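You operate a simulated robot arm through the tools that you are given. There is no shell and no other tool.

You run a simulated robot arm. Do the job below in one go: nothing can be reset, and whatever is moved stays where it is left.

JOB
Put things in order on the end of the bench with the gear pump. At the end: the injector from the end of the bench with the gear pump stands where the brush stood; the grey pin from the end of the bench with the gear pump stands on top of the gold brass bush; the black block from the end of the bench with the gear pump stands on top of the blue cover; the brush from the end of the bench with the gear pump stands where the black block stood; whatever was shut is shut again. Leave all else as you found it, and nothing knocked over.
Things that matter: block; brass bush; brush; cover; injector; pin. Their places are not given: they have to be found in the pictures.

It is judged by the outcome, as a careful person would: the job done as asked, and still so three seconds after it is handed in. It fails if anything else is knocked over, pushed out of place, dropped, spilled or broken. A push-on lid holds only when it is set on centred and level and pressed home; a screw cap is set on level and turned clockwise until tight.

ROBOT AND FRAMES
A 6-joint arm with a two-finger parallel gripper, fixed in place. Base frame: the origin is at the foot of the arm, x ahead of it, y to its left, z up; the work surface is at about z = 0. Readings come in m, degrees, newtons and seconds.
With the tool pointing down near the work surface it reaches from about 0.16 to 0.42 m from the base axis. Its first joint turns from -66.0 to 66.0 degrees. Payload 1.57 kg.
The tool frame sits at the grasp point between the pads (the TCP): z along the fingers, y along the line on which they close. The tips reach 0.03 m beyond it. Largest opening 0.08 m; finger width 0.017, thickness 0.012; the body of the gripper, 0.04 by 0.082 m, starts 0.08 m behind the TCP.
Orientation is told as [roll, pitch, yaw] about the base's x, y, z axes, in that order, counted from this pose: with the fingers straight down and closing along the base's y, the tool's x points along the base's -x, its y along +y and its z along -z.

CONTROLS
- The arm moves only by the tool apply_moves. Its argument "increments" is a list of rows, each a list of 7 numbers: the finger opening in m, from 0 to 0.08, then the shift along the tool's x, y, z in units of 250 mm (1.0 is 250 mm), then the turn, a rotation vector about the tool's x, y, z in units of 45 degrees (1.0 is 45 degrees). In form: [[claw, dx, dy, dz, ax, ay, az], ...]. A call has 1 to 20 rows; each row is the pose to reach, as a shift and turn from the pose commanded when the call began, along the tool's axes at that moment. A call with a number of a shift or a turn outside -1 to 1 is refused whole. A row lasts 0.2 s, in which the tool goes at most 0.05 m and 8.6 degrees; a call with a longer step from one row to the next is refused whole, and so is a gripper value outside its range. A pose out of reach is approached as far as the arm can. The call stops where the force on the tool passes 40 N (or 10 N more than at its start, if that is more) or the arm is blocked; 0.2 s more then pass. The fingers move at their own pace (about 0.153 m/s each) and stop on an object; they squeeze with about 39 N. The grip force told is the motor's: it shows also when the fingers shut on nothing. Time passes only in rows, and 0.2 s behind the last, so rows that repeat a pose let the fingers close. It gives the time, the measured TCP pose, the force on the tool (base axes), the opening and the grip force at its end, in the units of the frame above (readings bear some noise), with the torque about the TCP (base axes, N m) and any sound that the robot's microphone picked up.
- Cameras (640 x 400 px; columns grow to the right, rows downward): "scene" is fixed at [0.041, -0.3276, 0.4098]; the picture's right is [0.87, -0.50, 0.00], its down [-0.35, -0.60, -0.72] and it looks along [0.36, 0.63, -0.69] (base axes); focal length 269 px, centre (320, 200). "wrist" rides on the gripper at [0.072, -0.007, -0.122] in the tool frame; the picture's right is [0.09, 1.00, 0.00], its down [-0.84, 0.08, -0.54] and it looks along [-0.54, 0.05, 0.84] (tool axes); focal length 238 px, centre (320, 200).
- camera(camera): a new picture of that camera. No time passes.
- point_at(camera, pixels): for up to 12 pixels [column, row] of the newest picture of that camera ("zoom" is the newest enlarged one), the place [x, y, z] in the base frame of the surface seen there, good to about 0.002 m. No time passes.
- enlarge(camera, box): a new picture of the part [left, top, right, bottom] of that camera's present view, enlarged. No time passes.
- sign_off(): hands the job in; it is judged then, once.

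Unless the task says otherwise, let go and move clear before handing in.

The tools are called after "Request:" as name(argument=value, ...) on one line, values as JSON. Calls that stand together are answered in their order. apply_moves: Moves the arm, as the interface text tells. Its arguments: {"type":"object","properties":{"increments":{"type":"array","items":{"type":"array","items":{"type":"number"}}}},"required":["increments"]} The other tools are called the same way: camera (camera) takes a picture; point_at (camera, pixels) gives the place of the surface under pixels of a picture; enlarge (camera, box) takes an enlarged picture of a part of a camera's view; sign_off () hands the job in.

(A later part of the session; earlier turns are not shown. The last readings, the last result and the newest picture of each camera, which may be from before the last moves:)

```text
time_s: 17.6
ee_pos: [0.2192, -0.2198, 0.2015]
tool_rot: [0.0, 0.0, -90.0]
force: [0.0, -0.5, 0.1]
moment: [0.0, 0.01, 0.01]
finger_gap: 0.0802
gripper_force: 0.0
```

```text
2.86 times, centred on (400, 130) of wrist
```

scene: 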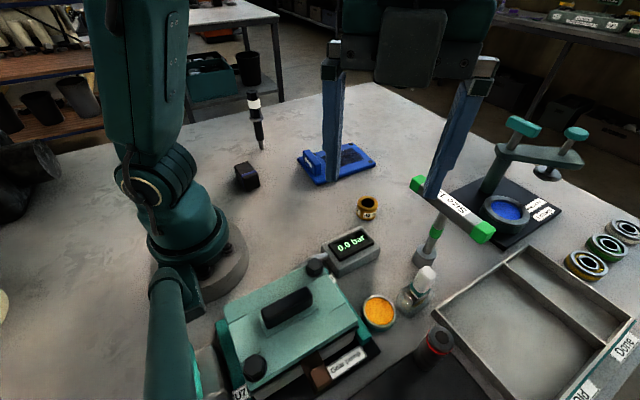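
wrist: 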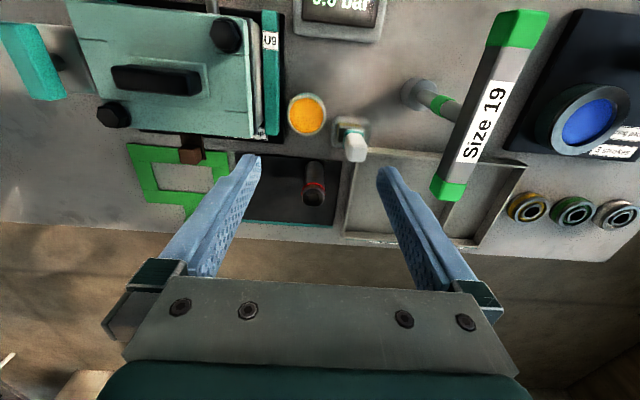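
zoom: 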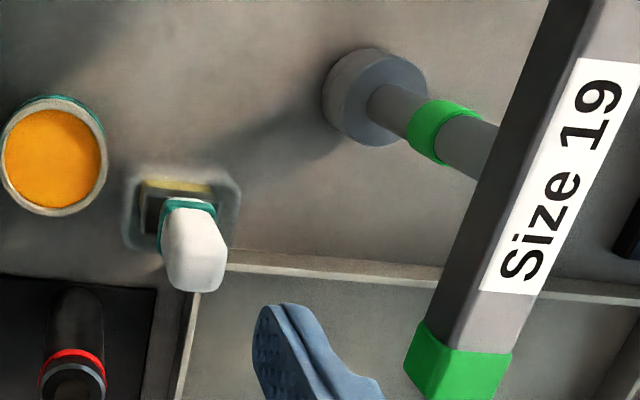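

The cylinder's cap is about 24 mm wide, near (0.222,-0.295). I'll zoom in tightly on it and on the pump's latch.

Request:
enlarge(camera="wrist", box=[285, 145, 345, 220])

Request:
enlarge(camera="wrist", box=[60, 0, 300, 170])

Request:
point_at(camera="wrist", pixels=[[302, 198], [324, 198], [314, 206], [314, 190], [313, 170], [305, 180], [323, 180], [314, 198]])

```text
5.33 times, centred on (315, 182) of wrist
```

zoom: 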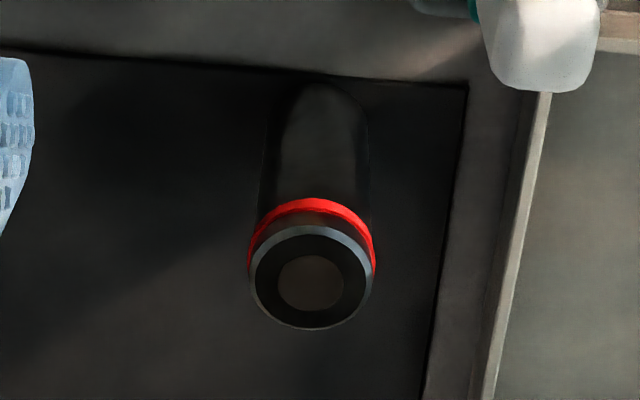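

```text
2.35 times, centred on (180, 85) of wrist
```

zoom: 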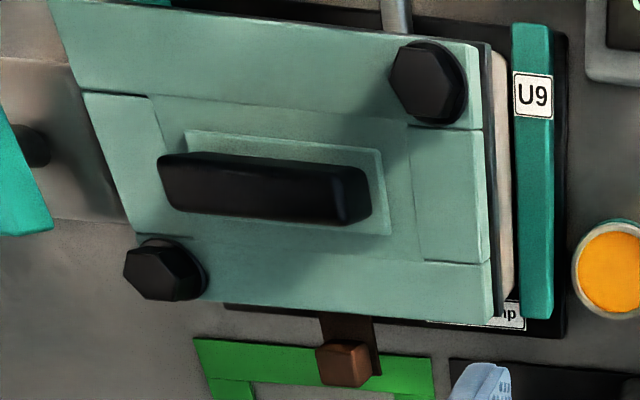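

```text
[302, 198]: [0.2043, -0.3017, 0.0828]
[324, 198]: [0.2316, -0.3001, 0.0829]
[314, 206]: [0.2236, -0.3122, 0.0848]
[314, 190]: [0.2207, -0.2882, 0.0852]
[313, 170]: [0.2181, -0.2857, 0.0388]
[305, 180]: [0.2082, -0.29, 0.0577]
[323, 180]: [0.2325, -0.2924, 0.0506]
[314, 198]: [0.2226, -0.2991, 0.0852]
```

The canister is only 27 mm wide and not a likely hiding place. I'll take one more survey of the press area, which the fingers hid before, and then decide about the pump.

Request:
apply_moves(increments=[[0.08, 0, 0, -0.15, 0, 0, -0.1], [0.08, 0, 0, -0.28, 0, 0, -0.25], [0.08, 0.1, 0, -0.28, 0, 0, -0.4], [0.08, 0.2, 0, -0.28, 0, 0, -0.55], [0.08, 0.3, 0, -0.28, 0, 0, -0.7], [0.08, 0.4, 0, -0.28, 0, 0, -0.85], [0.08, 0.45, 0, -0.28, 0, 0, -1.0]])

Request:
camera(camera="wrist")

Request:
camera(camera="scene")

```text
time_s: 19.2
ee_pos: [0.2209, -0.1075, 0.2692]
tool_rot: [0.0, 0.0, -45.0]
force: [0.6, -0.9, -0.6]
moment: [-0.03, -0.02, 0.0]
finger_gap: 0.0802
gripper_force: 0.0
```

```text
taken
```

wrist: 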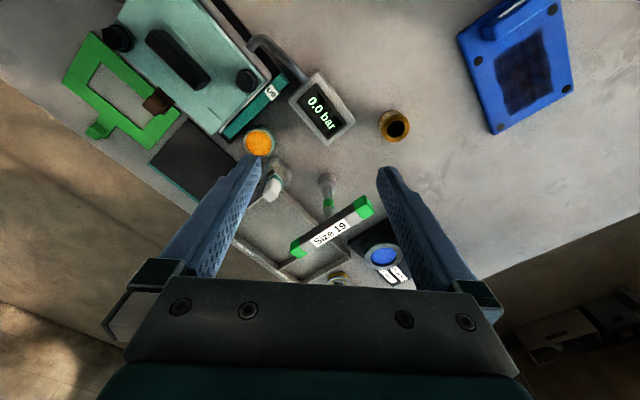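

```text
taken
```

scene: 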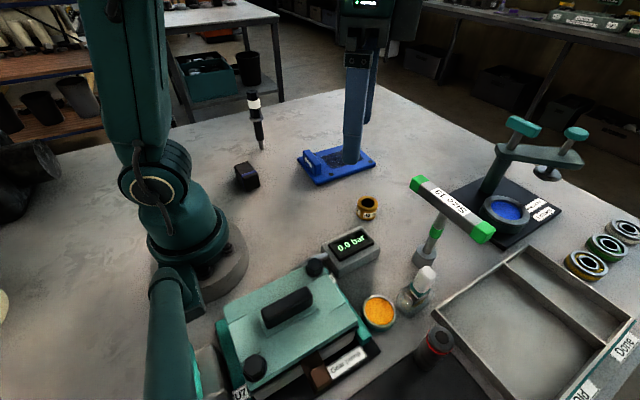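

Nothing new by the press. Next I'll check the orange pot's rim and content heights and the bush's interior, which were the other small containers.

Request:
enlarge(camera="scene", box=[350, 280, 410, 345])

Request:
point_at(camera="zoom", pixels=[[300, 160], [330, 200], [200, 170], [330, 90], [455, 180], [320, 285], [300, 340], [160, 200], [420, 150]])

Request:
enlarge(camera="wrist", box=[370, 100, 420, 150])

Request:
point_at(camera="zoom", pixels=[[330, 230], [310, 150], [220, 100], [430, 250], [300, 310], [200, 230], [350, 60]])

```text
6.15 times, centred on (380, 312) of scene
```

zoom: 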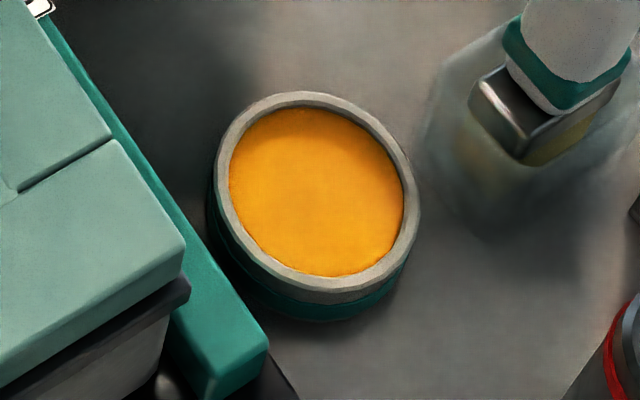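

```text
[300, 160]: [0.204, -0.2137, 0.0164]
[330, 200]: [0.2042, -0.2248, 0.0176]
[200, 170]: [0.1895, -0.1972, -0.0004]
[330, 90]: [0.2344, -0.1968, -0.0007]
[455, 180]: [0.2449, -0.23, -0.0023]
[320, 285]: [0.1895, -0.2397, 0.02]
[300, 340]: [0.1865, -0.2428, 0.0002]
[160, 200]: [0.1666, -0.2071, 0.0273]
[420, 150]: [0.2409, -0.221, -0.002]
```

```text
8.00 times, centred on (395, 125) of wrist
```

zoom: 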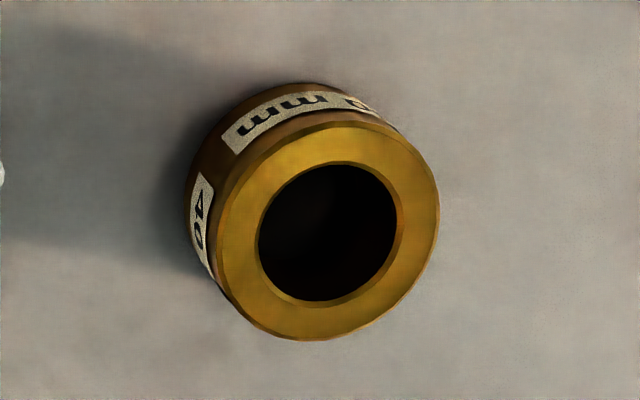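

```text
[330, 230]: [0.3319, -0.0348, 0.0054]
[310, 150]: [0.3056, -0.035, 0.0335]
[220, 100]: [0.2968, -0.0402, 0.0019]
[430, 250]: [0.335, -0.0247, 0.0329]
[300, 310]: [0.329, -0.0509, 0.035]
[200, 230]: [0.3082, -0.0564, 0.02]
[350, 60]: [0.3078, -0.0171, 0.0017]
```

The bush is an open ring about 40 mm across with its top at z 0.0335, and the pot is full of grease. So the pin is most likely under the pump lid, behind the brown slide. I'll measure the slide knob and handle precisely.

Request:
enlarge(camera="scene", box=[290, 340, 350, 400])

Request:
point_at(camera="zoom", pixels=[[265, 210], [340, 165], [385, 255], [300, 300], [320, 235], [275, 250], [365, 210], [340, 280], [240, 200], [290, 340], [225, 240], [395, 265]])

Request:
enlarge(camera="scene", box=[250, 270, 330, 340])

Request:
point_at(camera="zoom", pixels=[[110, 280], [130, 320], [440, 130], [455, 170], [280, 200], [300, 260], [290, 290], [480, 190], [420, 120], [160, 350], [90, 300]])

```text
6.67 times, centred on (320, 370) of scene
```

zoom: 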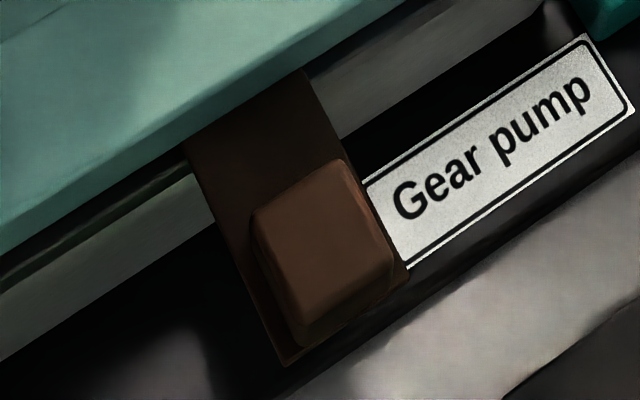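

```text
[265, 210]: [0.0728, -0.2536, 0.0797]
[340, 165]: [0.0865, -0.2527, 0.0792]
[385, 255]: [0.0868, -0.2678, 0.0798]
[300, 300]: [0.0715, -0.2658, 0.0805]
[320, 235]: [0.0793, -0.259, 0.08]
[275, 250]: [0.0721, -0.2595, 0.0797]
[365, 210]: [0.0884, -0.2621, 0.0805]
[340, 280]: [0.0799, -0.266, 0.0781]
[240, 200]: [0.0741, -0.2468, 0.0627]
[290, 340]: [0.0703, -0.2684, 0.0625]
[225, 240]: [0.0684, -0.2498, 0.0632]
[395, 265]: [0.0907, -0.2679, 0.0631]
```

```text
5.71 times, centred on (290, 305) of scene
```

zoom: 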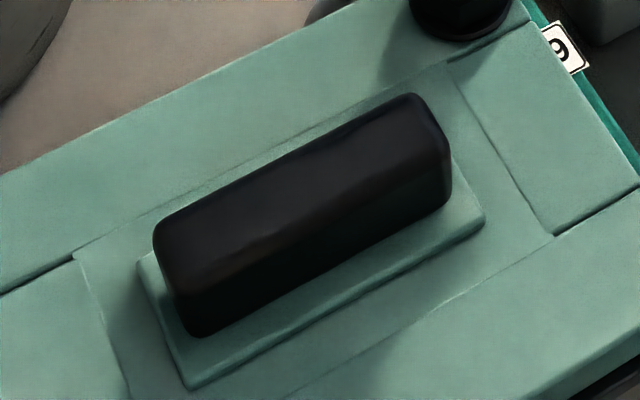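

```text
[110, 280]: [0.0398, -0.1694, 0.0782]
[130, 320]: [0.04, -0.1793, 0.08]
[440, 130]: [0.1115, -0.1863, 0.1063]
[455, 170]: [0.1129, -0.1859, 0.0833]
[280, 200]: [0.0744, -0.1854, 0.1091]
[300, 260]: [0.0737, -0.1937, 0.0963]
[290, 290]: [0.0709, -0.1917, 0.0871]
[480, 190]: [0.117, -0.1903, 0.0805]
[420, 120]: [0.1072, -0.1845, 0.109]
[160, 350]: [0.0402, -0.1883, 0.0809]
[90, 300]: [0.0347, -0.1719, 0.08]
```

The knob centre is (0.080,-0.260), top at z 0.080, and it lies just past the first joint's range, so a tilted tool is needed. I'll first go to a reachable staging pose above the pump's front.

Request:
apply_moves(increments=[[0.08, -0.017, -0.09, 0, 0, 0, 0.14], [0.08, -0.034, -0.18, 0, 0, 0, 0.28], [0.08, -0.05, -0.27, 0, 0, 0, 0.42], [0.08, -0.067, -0.36, 0.0, 0, 0, 0.56], [0.08, -0.084, -0.45, 0.09, 0, 0, 0.7], [0.08, -0.1, -0.54, 0.18, 0, 0, 0.85], [0.08, -0.118, -0.632, 0.277, 0, 0, 1.0]])

Request:
apply_moves(increments=[[0.05, 0, 0, 0, 0.13, 0, 0], [0.05, 0, 0, 0, 0.27, 0, 0], [0.05, 0, 0, 0, 0.4, 0, 0]])

```text
time_s: 20.8
ee_pos: [0.129, -0.241, 0.201]
tool_rot: [0.0, -0.1, -90.2]
force: [1.1, 0.7, 0.5]
moment: [0.01, -0.03, 0.0]
finger_gap: 0.08
gripper_force: 0.1
```

```text
time_s: 21.6
ee_pos: [0.13, -0.2404, 0.2022]
tool_rot: [-18.1, 0.0, -90.2]
force: [0.2, -0.8, -0.4]
moment: [0.01, -0.03, 0.02]
finger_gap: 0.0499
gripper_force: 0.0
```

The tilt of 18° worked. Now I'll move above the knob at z≈0.12.

Request:
apply_moves(increments=[[0.05, -0.026, -0.1, 0.08, 0, 0, 0], [0.05, -0.078, -0.13, 0.14, 0, 0, 0], [0.05, -0.078, -0.095, 0.25, 0, 0, 0], [0.05, -0.078, -0.06, 0.3644, 0, 0, 0]])

Request:
camera(camera="wrist")

Request:
camera(camera="scene")

Request:
enlarge(camera="scene", box=[270, 300, 390, 400])

```text
time_s: 22.6
ee_pos: [0.0871, -0.2601, 0.118]
tool_rot: [-17.9, 0.0, -90.1]
force: [0.2, 0.1, 0.6]
moment: [0.0, 0.0, -0.01]
finger_gap: 0.0498
gripper_force: 0.1
```

```text
taken
```

wrist: 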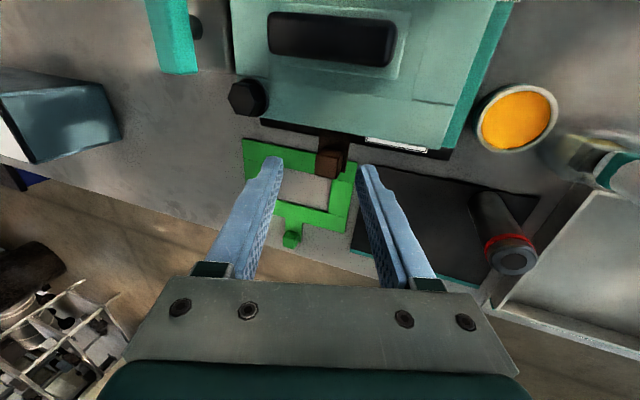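

```text
taken
```

scene: 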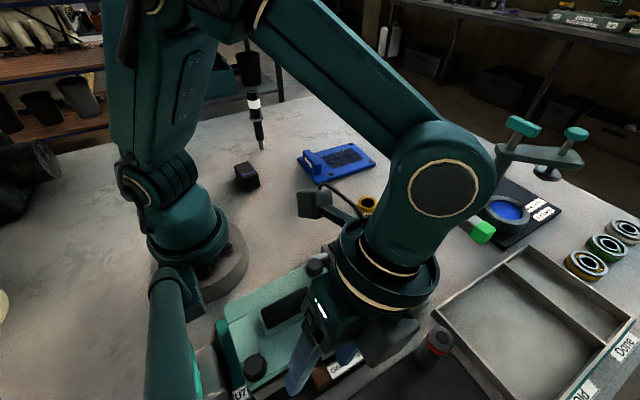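

```text
4.00 times, centred on (330, 350) of scene
```

zoom: 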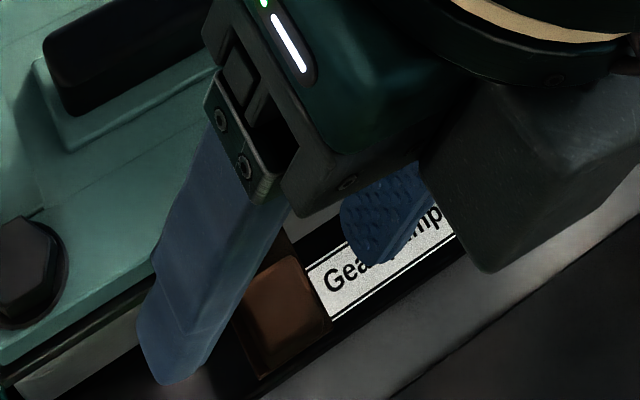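

The knob at wrist pixel (332,163) is between the open fingers. I'll descend to z≈0.0965 and close on it.

Request:
apply_moves(increments=[[0.05, 0, 0.014, 0.04, 0, 0, 0], [0.05, 0, 0.0285, 0.0812, 0, 0, 0], [0.05, 0, 0.0285, 0.0812, 0, 0, 0]])

Request:
apply_moves(increments=[[0.03, 0, 0, 0, 0, 0, 0], [0.01, 0, 0, 0, 0, 0, 0], [0.01, 0, 0, 0, 0, 0, 0]])

Request:
enlarge(camera="wrist", box=[230, 90, 410, 230])

Request:
enlarge(camera="scene", box=[270, 300, 390, 400])

```text
time_s: 23.4
ee_pos: [0.0887, -0.2595, 0.0972]
tool_rot: [-18.0, 0.0, -90.1]
force: [-0.3, -0.9, 0.5]
moment: [0.0, 0.01, 0.01]
finger_gap: 0.05
gripper_force: 0.0
```

```text
time_s: 24.2
ee_pos: [0.0884, -0.2597, 0.0978]
tool_rot: [-18.0, 0.0, -90.1]
force: [-0.9, -0.5, 2.8]
moment: [0.0, -0.35, 0.05]
finger_gap: 0.0205
gripper_force: 34.1
```

```text
2.86 times, centred on (320, 160) of wrist
```

zoom: 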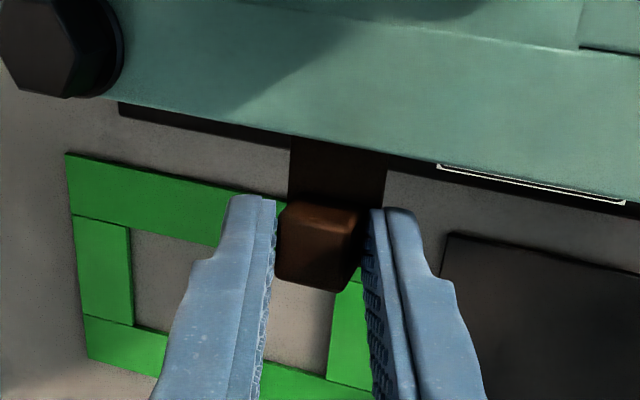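

```text
4.00 times, centred on (330, 350) of scene
```

zoom: 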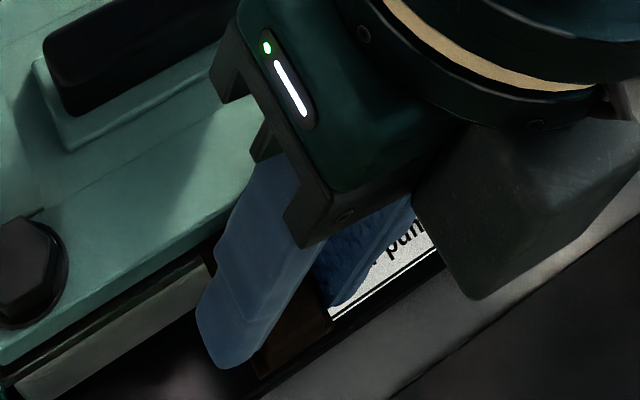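

The knob is gripped (gap 0.0205 m, 34 N). I'll pull it gently outward (-y) by 10 mm and watch the force.

Request:
apply_moves(increments=[[0.01, -0.01, 0, 0, 0, 0, 0], [0.01, -0.02, 0, 0, 0, 0, 0], [0.01, -0.03, 0, 0, 0, 0, 0], [0.01, -0.04, 0, 0, 0, 0, 0]])

Request:
enlarge(camera="wrist", box=[230, 90, 410, 230])

```text
time_s: 24.8
ee_pos: [0.0879, -0.2593, 0.0976]
tool_rot: [-18.0, 0.7, -90.3]
force: [-0.4, 4.0, 7.3]
moment: [-0.04, -0.35, 0.03]
finger_gap: 0.0204
gripper_force: 34.2
stopped in row 2: the force on the tool passed its limit at 45 N (the readings are from after the stop); the commanded pose is now the measured one
```

```text
2.86 times, centred on (320, 160) of wrist
```

zoom: 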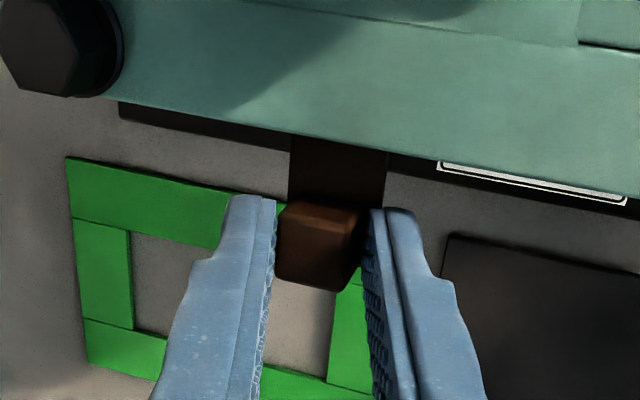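

It does not move outward at 45 N, so that isn't its direction. I'll try a small, gentle push inward (+y) of a few mm instead.

Request:
apply_moves(increments=[[0.01, 0.006, 0, 0, 0, 0, 0], [0.01, 0.012, 0, 0, 0, 0, 0], [0.01, 0.018, 0, 0, 0, 0, 0]])

```text
time_s: 25.6
ee_pos: [0.0881, -0.2589, 0.0977]
tool_rot: [-17.8, 0.0, -90.2]
force: [-6.2, -27.0, -0.9]
moment: [-0.6, -0.26, 0.34]
finger_gap: 0.0203
gripper_force: 33.7
```

Also fixed inward (27 N, no movement). I'll relax and test sideways gently by 3 mm each way to be sure.

Request:
apply_moves(increments=[[0.01, -0.018, 0, 0, 0, 0, 0], [0.01, -0.018, 0.006, -0.002, 0, 0, 0], [0.01, -0.018, 0.012, -0.004, 0, 0, 0]])

Request:
apply_moves(increments=[[0.01, 0, -0.012, 0.004, 0, 0, 0], [0.01, 0, -0.018, 0.006, 0, 0, 0], [0.01, 0, -0.024, 0.008, 0, 0, 0]])

```text
time_s: 26.4
ee_pos: [0.0884, -0.2579, 0.0973]
tool_rot: [-18.6, 1.0, -90.5]
force: [-17.3, 9.5, 23.8]
moment: [0.17, 0.19, 0.04]
finger_gap: 0.0205
gripper_force: 34.2
```

```text
time_s: 27.2
ee_pos: [0.0864, -0.2611, 0.0988]
tool_rot: [-17.8, 0.4, -90.3]
force: [11.5, 5.9, 16.5]
moment: [0.63, -0.6, -0.04]
finger_gap: 0.0204
gripper_force: 33.8
```

The brown lug is fixed in every direction, so it is not a slide. I'll let go and back off upward, then study the lid again.

Request:
apply_moves(increments=[[0.01, 0, 0.012, -0.004, 0, 0, 0], [0.045, 0, 0.012, -0.004, 0, 0, 0], [0.05, 0, 0.012, -0.004, 0, 0, 0], [0.05, 0, -0.02, -0.08, 0, 0, 0], [0.05, 0, -0.074, -0.228, 0, 0, 0], [0.08, 0, -0.11, -0.34, 0, 0, 0]])

Request:
apply_moves(increments=[[0.08, 0, 0, 0, -0.13, 0, 0], [0.08, 0, 0, 0, -0.27, 0, 0], [0.08, 0.1, 0.1, 0, -0.4, 0, 0], [0.08, 0.2, 0.2, 0, -0.4, 0, 0], [0.08, 0.25, 0.35, 0, -0.4, 0, 0]])

Request:
camera(camera="wrist")

Request:
enlarge(camera="wrist", box=[0, 0, 330, 170])

Request:
camera(camera="scene")

```text
time_s: 28.6
ee_pos: [0.0851, -0.2618, 0.187]
tool_rot: [-18.0, 0.7, -90.4]
force: [-0.5, 0.4, -1.3]
moment: [0.0, 0.02, 0.02]
finger_gap: 0.08
gripper_force: 0.0
```

```text
time_s: 29.8
ee_pos: [0.1694, -0.1996, 0.1585]
tool_rot: [-0.1, 0.8, -90.3]
force: [-0.2, 0.7, 0.2]
moment: [0.0, 0.01, -0.01]
finger_gap: 0.08
gripper_force: 0.0
```

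```text
taken
```

wrist: 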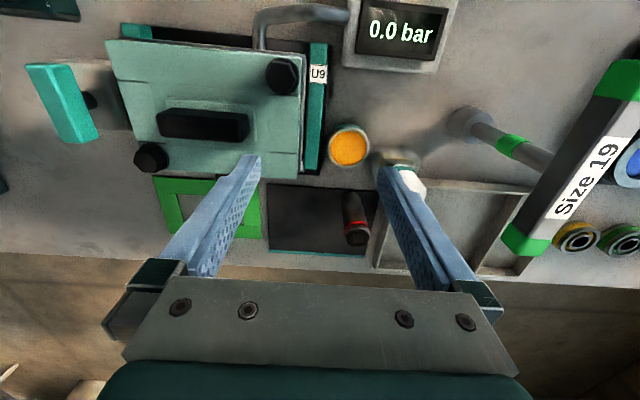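

```text
1.94 times, centred on (165, 85) of wrist
```

zoom: 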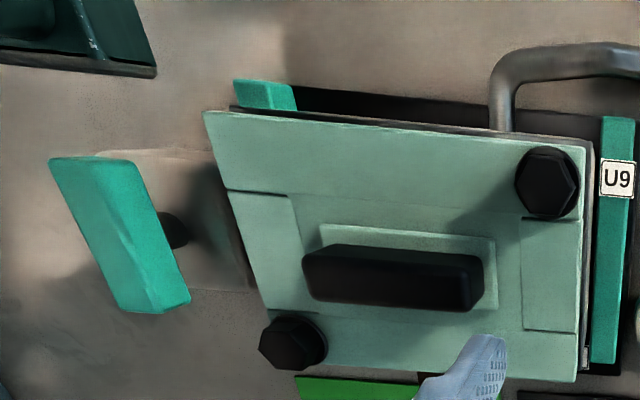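

```text
taken
```

scene: 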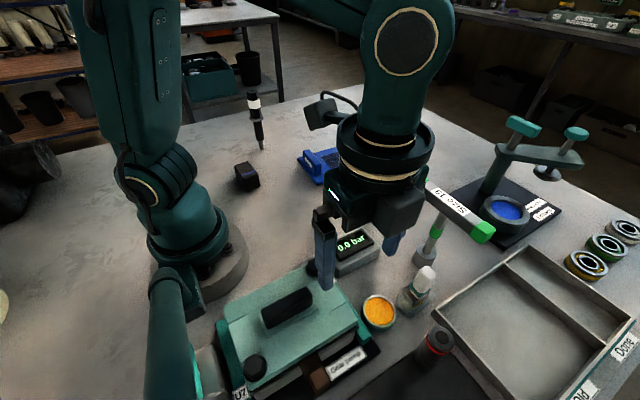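

Everything still stands. The lug was immovable, so the lid may simply lift off by its black handle. I'll position over the handle with the fingers closing along y.

Request:
apply_moves(increments=[[0.08, 0, 0, -0.08, 0, 0, 0.14], [0.08, 0, 0, -0.17, 0, 0, 0.28], [0.08, 0, 0, -0.17, 0, 0, 0.42], [0.08, 0, 0, -0.17, 0, 0, 0.56], [0.08, 0, 0, -0.17, 0, 0, 0.7], [0.08, 0, 0, -0.17, 0, 0, 0.85], [0.08, 0, 0, -0.17, 0, 0, 1.0]])

Request:
apply_moves(increments=[[0.08, -0.03, -0.04, 0, 0, 0, 0.14], [0.08, -0.06, -0.08, 0, 0, 0, 0.28], [0.08, -0.09, -0.13, 0, 0, 0, 0.42], [0.07, -0.12, -0.17, 0, 0, 0, 0.56], [0.06, -0.15, -0.22, 0, 0, 0, 0.7], [0.05, -0.182, -0.267, 0, 0, 0, 0.85], [0.05, -0.182, -0.267, 0.164, 0, 0, 1.0]])

Request:
camera(camera="wrist")

Request:
enlarge(camera="scene", box=[210, 200, 390, 360])

```text
time_s: 31.4
ee_pos: [0.1685, -0.1995, 0.2018]
tool_rot: [-0.6, 0.4, -135.5]
force: [0.9, -0.1, -0.3]
moment: [-0.04, -0.01, 0.0]
finger_gap: 0.0802
gripper_force: 0.1
```

```text
time_s: 33.0
ee_pos: [0.0896, -0.1836, 0.1631]
tool_rot: [-0.5, 0.0, 179.6]
force: [0.0, 0.4, 0.3]
moment: [0.0, -0.04, -0.01]
finger_gap: 0.05
gripper_force: 0.0
```

```text
taken
```

wrist: 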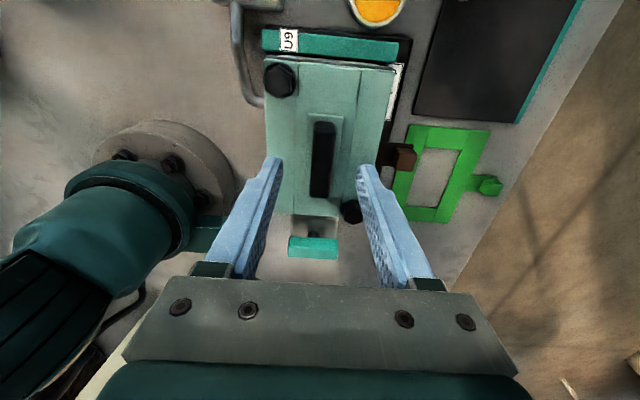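

```text
2.50 times, centred on (300, 280) of scene
```

zoom: 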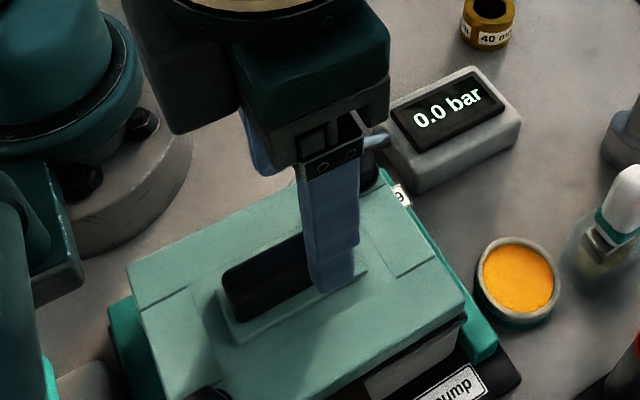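

The handle is between the fingers. I'll descend to z≈0.118 and close on it.

Request:
apply_moves(increments=[[0.05, 0, 0, 0.09, 0, 0, 0], [0.05, 0, 0, 0.18, 0, 0, 0], [0.05, 0, 0, 0.18, 0, 0, 0], [0.03, 0, 0, 0.18, 0, 0, 0], [0.01, 0, 0, 0.18, 0, 0, 0], [0.01, 0, 0, 0.18, 0, 0, 0]])

```text
time_s: 34.4
ee_pos: [0.0892, -0.1833, 0.1177]
tool_rot: [-0.5, -0.1, 179.6]
force: [-1.2, -12.4, -0.4]
moment: [-0.37, 0.05, 0.03]
finger_gap: 0.021
gripper_force: 5.9
```

The handle is touched off-centre (-12 N in y), so I'll shift 1.5 mm toward -y to centre and settle the grip.

Request:
apply_moves(increments=[[0.01, 0, 0.004, 0, 0, 0, 0], [0.01, 0, 0.006, 0, 0, 0, 0], [0.01, 0, 0.006, 0, 0, 0, 0]])

```text
time_s: 35.2
ee_pos: [0.0895, -0.1855, 0.1174]
tool_rot: [-0.6, 0.0, 179.7]
force: [1.4, -10.8, 3.6]
moment: [-0.35, -0.03, 0.06]
finger_gap: 0.0195
gripper_force: 4.5
```

The grip force is still low (4.5 N), so I'll command a full close and shift slightly more.

Request:
apply_moves(increments=[[0.0, 0, 0.004, 0, 0, 0, 0], [0.0, 0, 0.004, 0, 0, 0, 0], [0.0, 0, 0.004, 0, 0, 0, 0]])

```text
time_s: 36.0
ee_pos: [0.0889, -0.186, 0.1165]
tool_rot: [-0.6, 0.0, 179.6]
force: [2.3, -9.8, 2.4]
moment: [-0.72, -0.11, 0.23]
finger_gap: 0.0177
gripper_force: 32.3
```

Now gripped (32 N, gap 0.0177). I'll try lifting gently by 6 mm and watch the force.

Request:
apply_moves(increments=[[0.0, 0, 0, -0.006, 0, 0, 0], [0.0, 0, 0, -0.012, 0, 0, 0], [0.0, 0, 0, -0.018, 0, 0, 0], [0.0, 0, 0, -0.024, 0, 0, 0]])

Request:
enlarge(camera="scene", box=[210, 240, 390, 400])

```text
time_s: 37.0
ee_pos: [0.0886, -0.1858, 0.1229]
tool_rot: [-0.6, -0.1, 179.5]
force: [-0.2, -12.6, -21.3]
moment: [-0.59, 0.07, 0.21]
finger_gap: 0.0176
gripper_force: 32.6
```

```text
2.50 times, centred on (300, 320) of scene
```

zoom: 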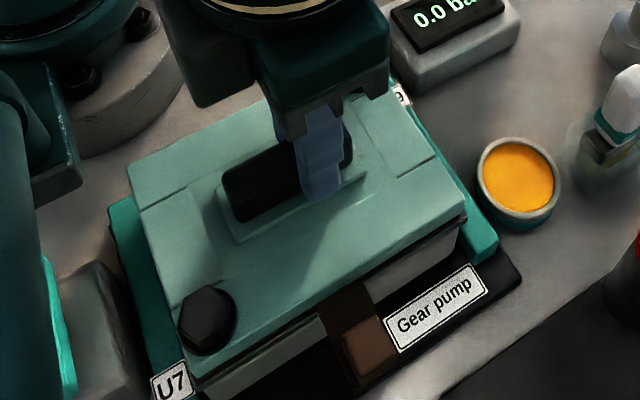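

The tool rose 6 mm with 21 N on it. I'll check whether the lid rose or the fingers slipped.

Request:
point_at(camera="zoom", pixels=[[160, 220], [430, 190], [330, 240], [250, 200], [205, 310], [245, 360], [440, 240]])

Request:
enlarge(camera="scene", box=[225, 300, 385, 400])

```text
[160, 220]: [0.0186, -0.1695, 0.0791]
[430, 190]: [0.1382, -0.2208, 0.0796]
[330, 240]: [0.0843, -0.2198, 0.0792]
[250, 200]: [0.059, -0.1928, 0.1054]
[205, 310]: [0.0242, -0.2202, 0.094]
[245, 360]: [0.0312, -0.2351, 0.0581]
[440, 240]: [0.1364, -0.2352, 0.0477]
```

```text
4.00 times, centred on (305, 350) of scene
```

zoom: 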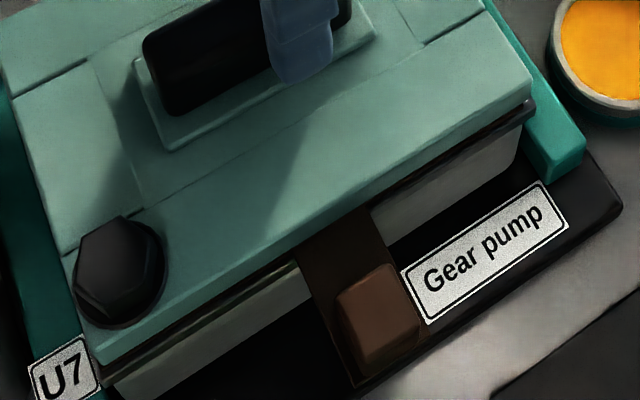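

The lid's surface is still at z 0.079, so the fingers slipped and the lid is bolted on. I'll let go and back off, then check the black plate by the canister and the canister itself.

Request:
apply_moves(increments=[[0.03, 0, 0, 0, 0, 0, 0], [0.05, 0, 0, 0, 0, 0, 0], [0.05, 0, 0, -0.1, 0, 0, 0], [0.05, 0, 0, -0.25, 0, 0, 0], [0.08, 0, 0, -0.4, 0, 0, 0]])

Request:
camera(camera="wrist")

Request:
enlarge(camera="wrist", box=[360, 0, 560, 160])

Request:
point_at(camera="scene", pixels=[[385, 385], [415, 375], [440, 390], [400, 360], [437, 325], [437, 350], [470, 390]])

Request:
camera(camera="scene")

```text
time_s: 38.2
ee_pos: [0.0888, -0.1865, 0.2236]
tool_rot: [-0.7, -0.1, 179.6]
force: [0.1, -0.8, -0.3]
moment: [0.0, -0.01, 0.01]
finger_gap: 0.0799
gripper_force: 0.0
```

```text
taken
```

wrist: 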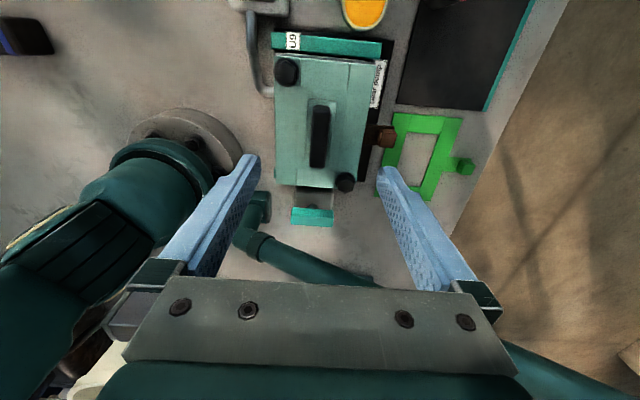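

```text
2.50 times, centred on (460, 80) of wrist
```

zoom: 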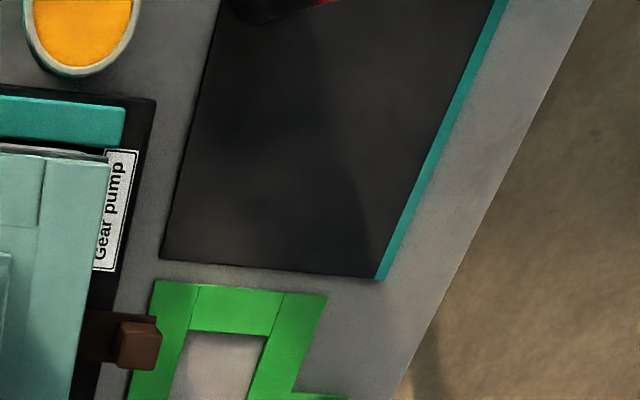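

```text
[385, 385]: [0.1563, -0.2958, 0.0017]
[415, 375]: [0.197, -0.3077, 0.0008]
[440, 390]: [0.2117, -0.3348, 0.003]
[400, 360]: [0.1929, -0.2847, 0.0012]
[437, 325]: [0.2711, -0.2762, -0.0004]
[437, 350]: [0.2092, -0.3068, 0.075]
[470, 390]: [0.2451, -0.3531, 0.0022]
```

```text
taken
```

scene: 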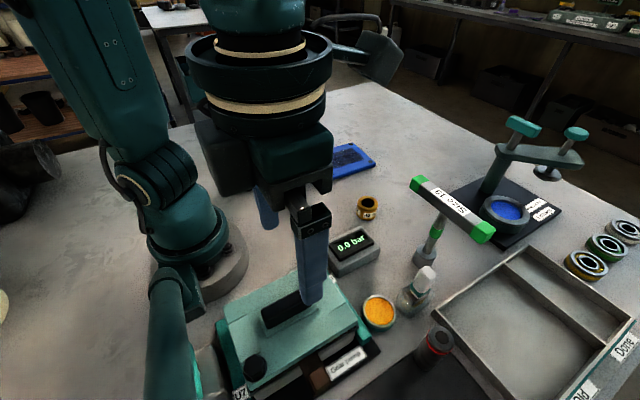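

The black plate is a thin mat, and the canister is the only other capped thing. A grey pin could also be camouflaged on the grey bench, so I'll scan the bench at high zoom in tiles.

Request:
enlarge(camera="scene", box=[380, 90, 500, 190])

Request:
enlarge(camera="scene", box=[520, 140, 640, 240])

Request:
enlarge(camera="scene", box=[380, 180, 480, 270])

Request:
enlarge(camera="scene", box=[0, 180, 160, 400])

Request:
enlarge(camera="scene", box=[480, 240, 640, 400])

Request:
enlarge(camera="wrist", box=[0, 0, 280, 180])

```text
4.00 times, centred on (440, 140) of scene
```

zoom: 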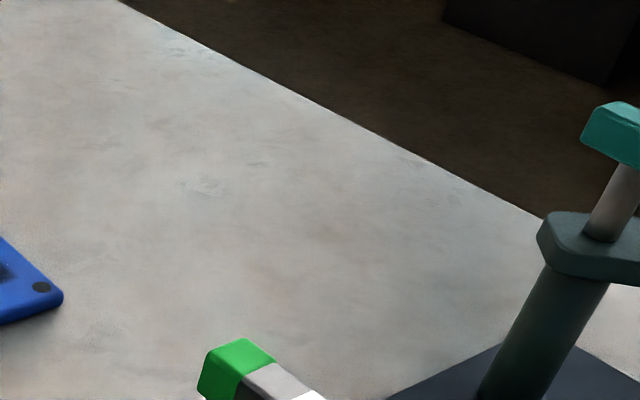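

```text
4.00 times, centred on (580, 190) of scene
```

zoom: 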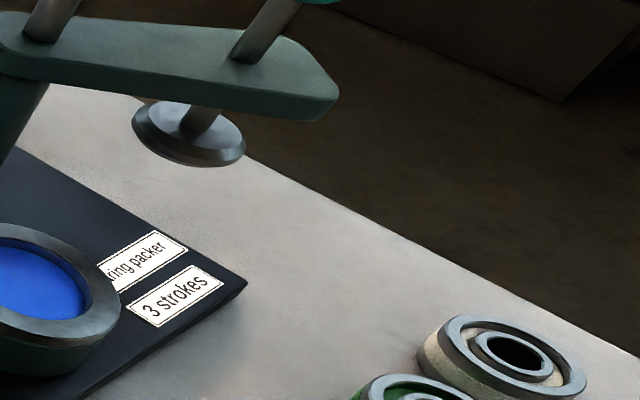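

```text
4.44 times, centred on (430, 225) of scene
```

zoom: 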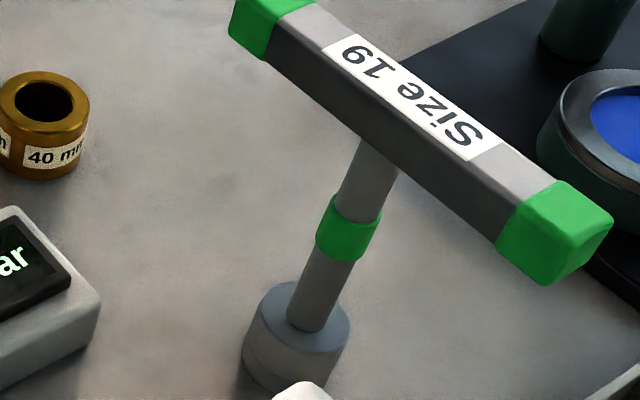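

```text
1.82 times, centred on (80, 290) of scene
```

zoom: 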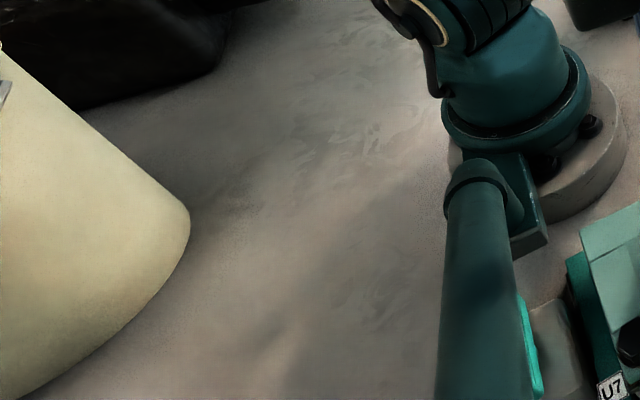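

```text
2.50 times, centred on (560, 320) of scene
```

zoom: 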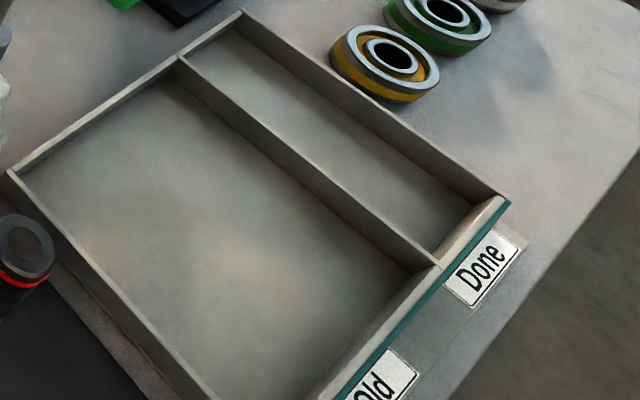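

```text
2.22 times, centred on (140, 90) of wrist
```

zoom: 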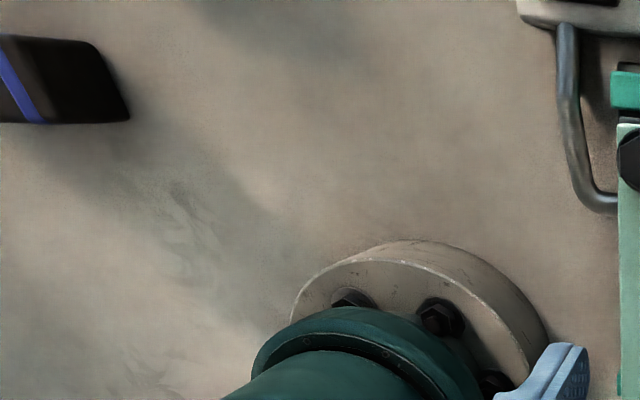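

No pin lies in the open. But the red-ringed cylinder at (437,340) may itself be the pin: a chamfered, hollow-topped 27 mm cylinder, wider than the bush's bore. I'll move the wrist camera close to it to check its colour and shape.

Request:
apply_moves(increments=[[0.08, 0.1, 0.02, 0, 0, 0, -0.14], [0.08, 0.2, 0.08, 0, 0, 0, -0.28], [0.08, 0.3, 0.14, 0, 0, 0, -0.42], [0.08, 0.4, 0.2, 0, 0, 0, -0.56], [0.08, 0.41, 0.25, 0, 0, 0, -0.7], [0.08, 0.41, 0.25, 0, 0, 0, -0.85], [0.08, 0.41, 0.25, 0, 0, 0, -1.0]])

Request:
apply_moves(increments=[[0.08, 0, 0, 0, 0, 0, -0.15], [0.08, 0, 0, 0, 0, 0, -0.3], [0.08, 0, 0, 0, 0, 0, -0.45], [0.08, 0, 0, 0, 0, 0, -0.6], [0.08, 0, 0, 0.06, 0, 0, -0.75], [0.08, 0, 0, 0.15, 0, 0, -0.9], [0.08, 0, 0, 0.25, 0, 0, -1.0]])

Request:
camera(camera="wrist")

Request:
enlarge(camera="wrist", box=[260, 120, 380, 240])

```text
time_s: 39.8
ee_pos: [0.1918, -0.2503, 0.2227]
tool_rot: [-0.4, 0.5, -135.3]
force: [0.7, 0.2, 0.2]
moment: [0.01, 0.01, -0.01]
finger_gap: 0.0802
gripper_force: 0.0
```

```text
time_s: 41.4
ee_pos: [0.1923, -0.2488, 0.1602]
tool_rot: [0.0, 0.7, -90.4]
force: [-0.1, 0.7, 0.1]
moment: [0.03, 0.0, -0.03]
finger_gap: 0.0801
gripper_force: 0.0
```

```text
taken
```

wrist: 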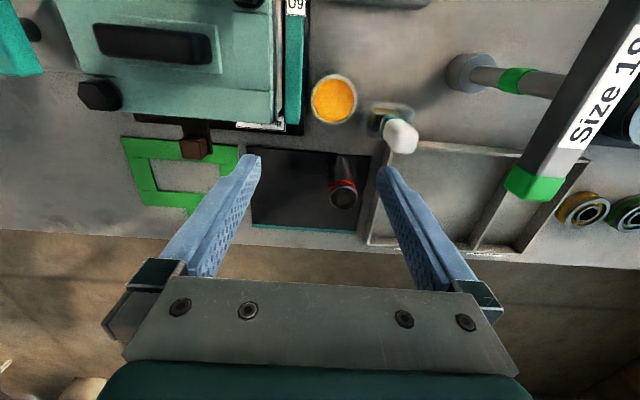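

```text
3.33 times, centred on (320, 180) of wrist
```

zoom: 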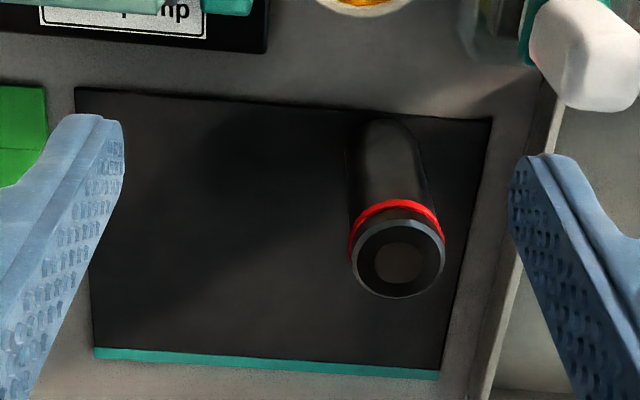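

Request:
enlarge(camera="wrist", box=[318, 145, 372, 215])

Request:
enlarge(camera="scene", box=[415, 315, 455, 375])

Request:
enlarge(camera="wrist", box=[360, 95, 430, 165])

Request:
enlarge(camera="scene", box=[240, 85, 280, 155])

```text
5.71 times, centred on (345, 180) of wrist
```

zoom: 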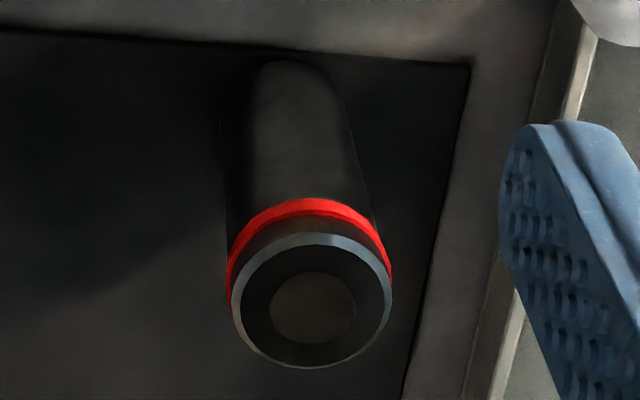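

```text
6.67 times, centred on (435, 345) of scene
```

zoom: 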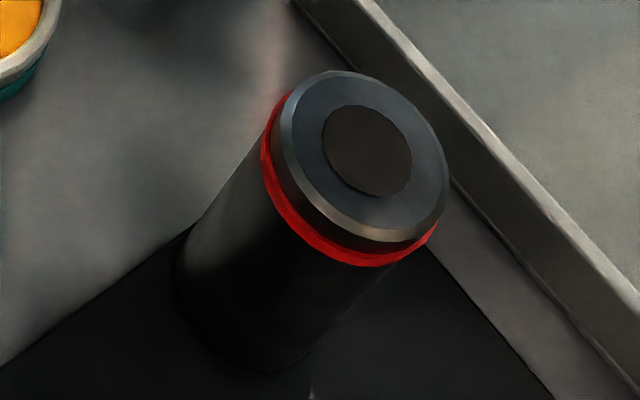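

```text
5.71 times, centred on (395, 130) of wrist
```

zoom: 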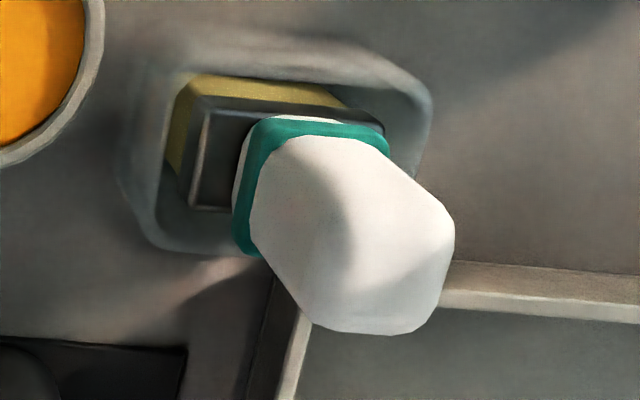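

```text
5.71 times, centred on (260, 120) of scene
```

zoom: 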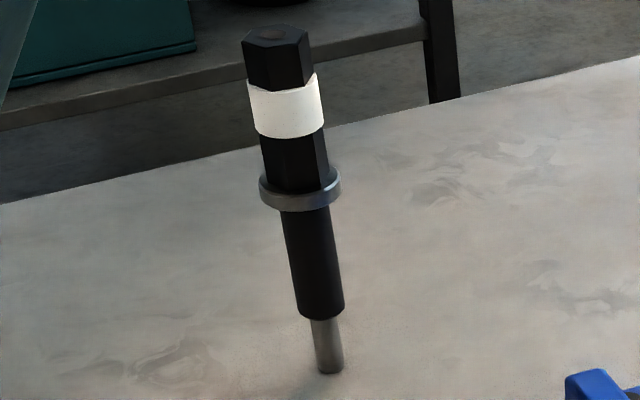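

The cylinder is dark metal with a chamfered, hollow-marked end and a red ring. That fits a steel (gudgeon) pin, and at 27 mm it is wide enough to stand on the bush. With it, all six named items are accounted for without opening anything. I'll measure the pin precisely.

Request:
enlarge(camera="wrist", box=[318, 145, 372, 215])

Request:
point_at(camera="zoom", pixels=[[312, 305], [240, 295], [386, 295], [312, 245], [312, 362], [312, 280], [300, 110], [235, 110], [340, 110], [230, 150], [360, 180], [300, 160]])

Request:
enlarge(camera="scene", box=[415, 315, 455, 375])

Request:
point_at(camera="zoom", pixels=[[365, 150], [280, 130], [445, 170], [350, 80], [375, 225], [250, 220], [300, 250], [200, 280], [345, 260]])

```text
5.71 times, centred on (345, 180) of wrist
```

zoom: 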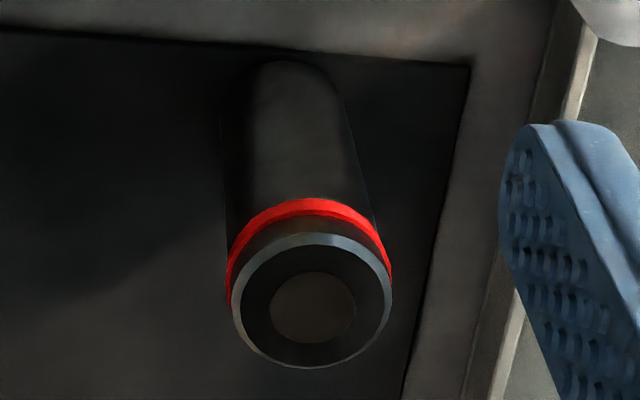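

```text
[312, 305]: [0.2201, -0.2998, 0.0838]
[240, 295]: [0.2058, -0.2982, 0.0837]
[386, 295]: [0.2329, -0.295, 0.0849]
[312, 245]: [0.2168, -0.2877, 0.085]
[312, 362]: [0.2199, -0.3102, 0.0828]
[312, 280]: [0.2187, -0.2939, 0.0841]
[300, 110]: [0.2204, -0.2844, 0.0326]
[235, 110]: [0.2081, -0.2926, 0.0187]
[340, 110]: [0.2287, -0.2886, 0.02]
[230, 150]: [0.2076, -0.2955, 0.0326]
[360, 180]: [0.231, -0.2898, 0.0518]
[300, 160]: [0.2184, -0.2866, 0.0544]
```

```text
6.67 times, centred on (435, 345) of scene
```

zoom: 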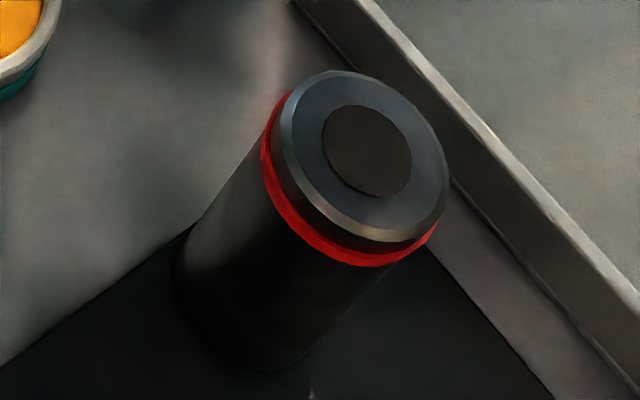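

```text
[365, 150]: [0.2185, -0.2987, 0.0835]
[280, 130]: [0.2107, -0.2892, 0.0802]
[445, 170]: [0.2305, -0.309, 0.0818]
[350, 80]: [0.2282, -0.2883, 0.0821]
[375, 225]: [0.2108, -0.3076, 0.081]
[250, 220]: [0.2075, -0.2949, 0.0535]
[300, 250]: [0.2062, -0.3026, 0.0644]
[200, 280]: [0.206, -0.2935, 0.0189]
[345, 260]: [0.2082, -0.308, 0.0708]
```

The pin's centre is (0.2195,-0.2985), its top at 0.084 and its diameter about 27 mm. I'll turn the tool so the fingers close along y, which clears the tray and cup, and come above the pin.

Request:
apply_moves(increments=[[0.08, 0, 0, -0.05, 0, 0, -0.14], [0.08, 0, 0, -0.1, 0, 0, -0.28], [0.08, 0, 0, -0.1, 0, 0, -0.42], [0.08, 0, 0, -0.1, 0, 0, -0.56], [0.08, 0, 0, -0.1, 0, 0, -0.7], [0.08, 0, 0, -0.1, 0, 0, -0.85], [0.08, 0, 0, -0.1, 0, 0, -1.0]])

Request:
apply_moves(increments=[[0.08, -0.03, -0.009, 0, 0, 0, -0.14], [0.08, -0.06, -0.018, 0, 0, 0, -0.28], [0.08, -0.09, -0.027, 0, 0, 0, -0.42], [0.08, -0.12, -0.036, 0, 0, 0, -0.56], [0.08, -0.15, -0.045, 0, 0, 0, -0.7], [0.08, -0.18, -0.054, 0, 0, 0, -0.85], [0.08, -0.2175, -0.0636, 0.1, 0, 0, -1.0]])

Request:
camera(camera="wrist")

Request:
camera(camera="scene")

```text
time_s: 43.0
ee_pos: [0.1916, -0.2487, 0.1852]
tool_rot: [0.4, 0.6, -45.2]
force: [-0.6, 0.4, 0.2]
moment: [0.0, 0.0, -0.05]
finger_gap: 0.08
gripper_force: 0.1
```

```text
time_s: 44.6
ee_pos: [0.2174, -0.2991, 0.1582]
tool_rot: [0.6, 0.1, -0.2]
force: [0.5, 0.0, 0.5]
moment: [-0.01, 0.02, 0.02]
finger_gap: 0.0799
gripper_force: 0.0
```

```text
taken
```

wrist: 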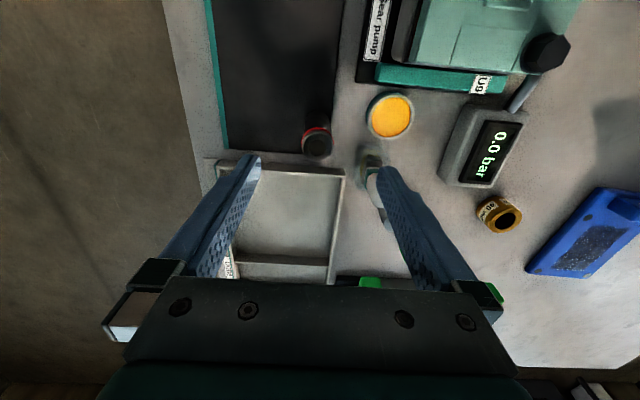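

```text
taken
```

scene: 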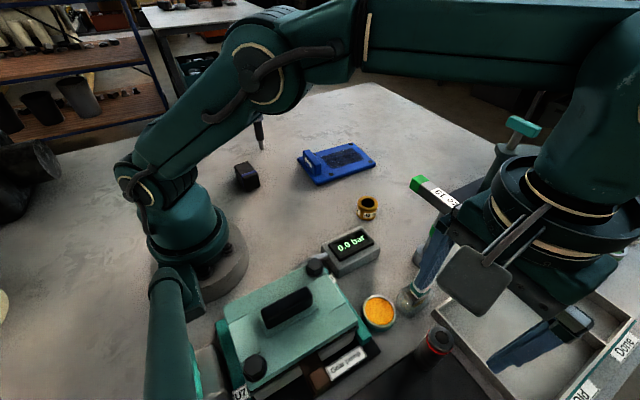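

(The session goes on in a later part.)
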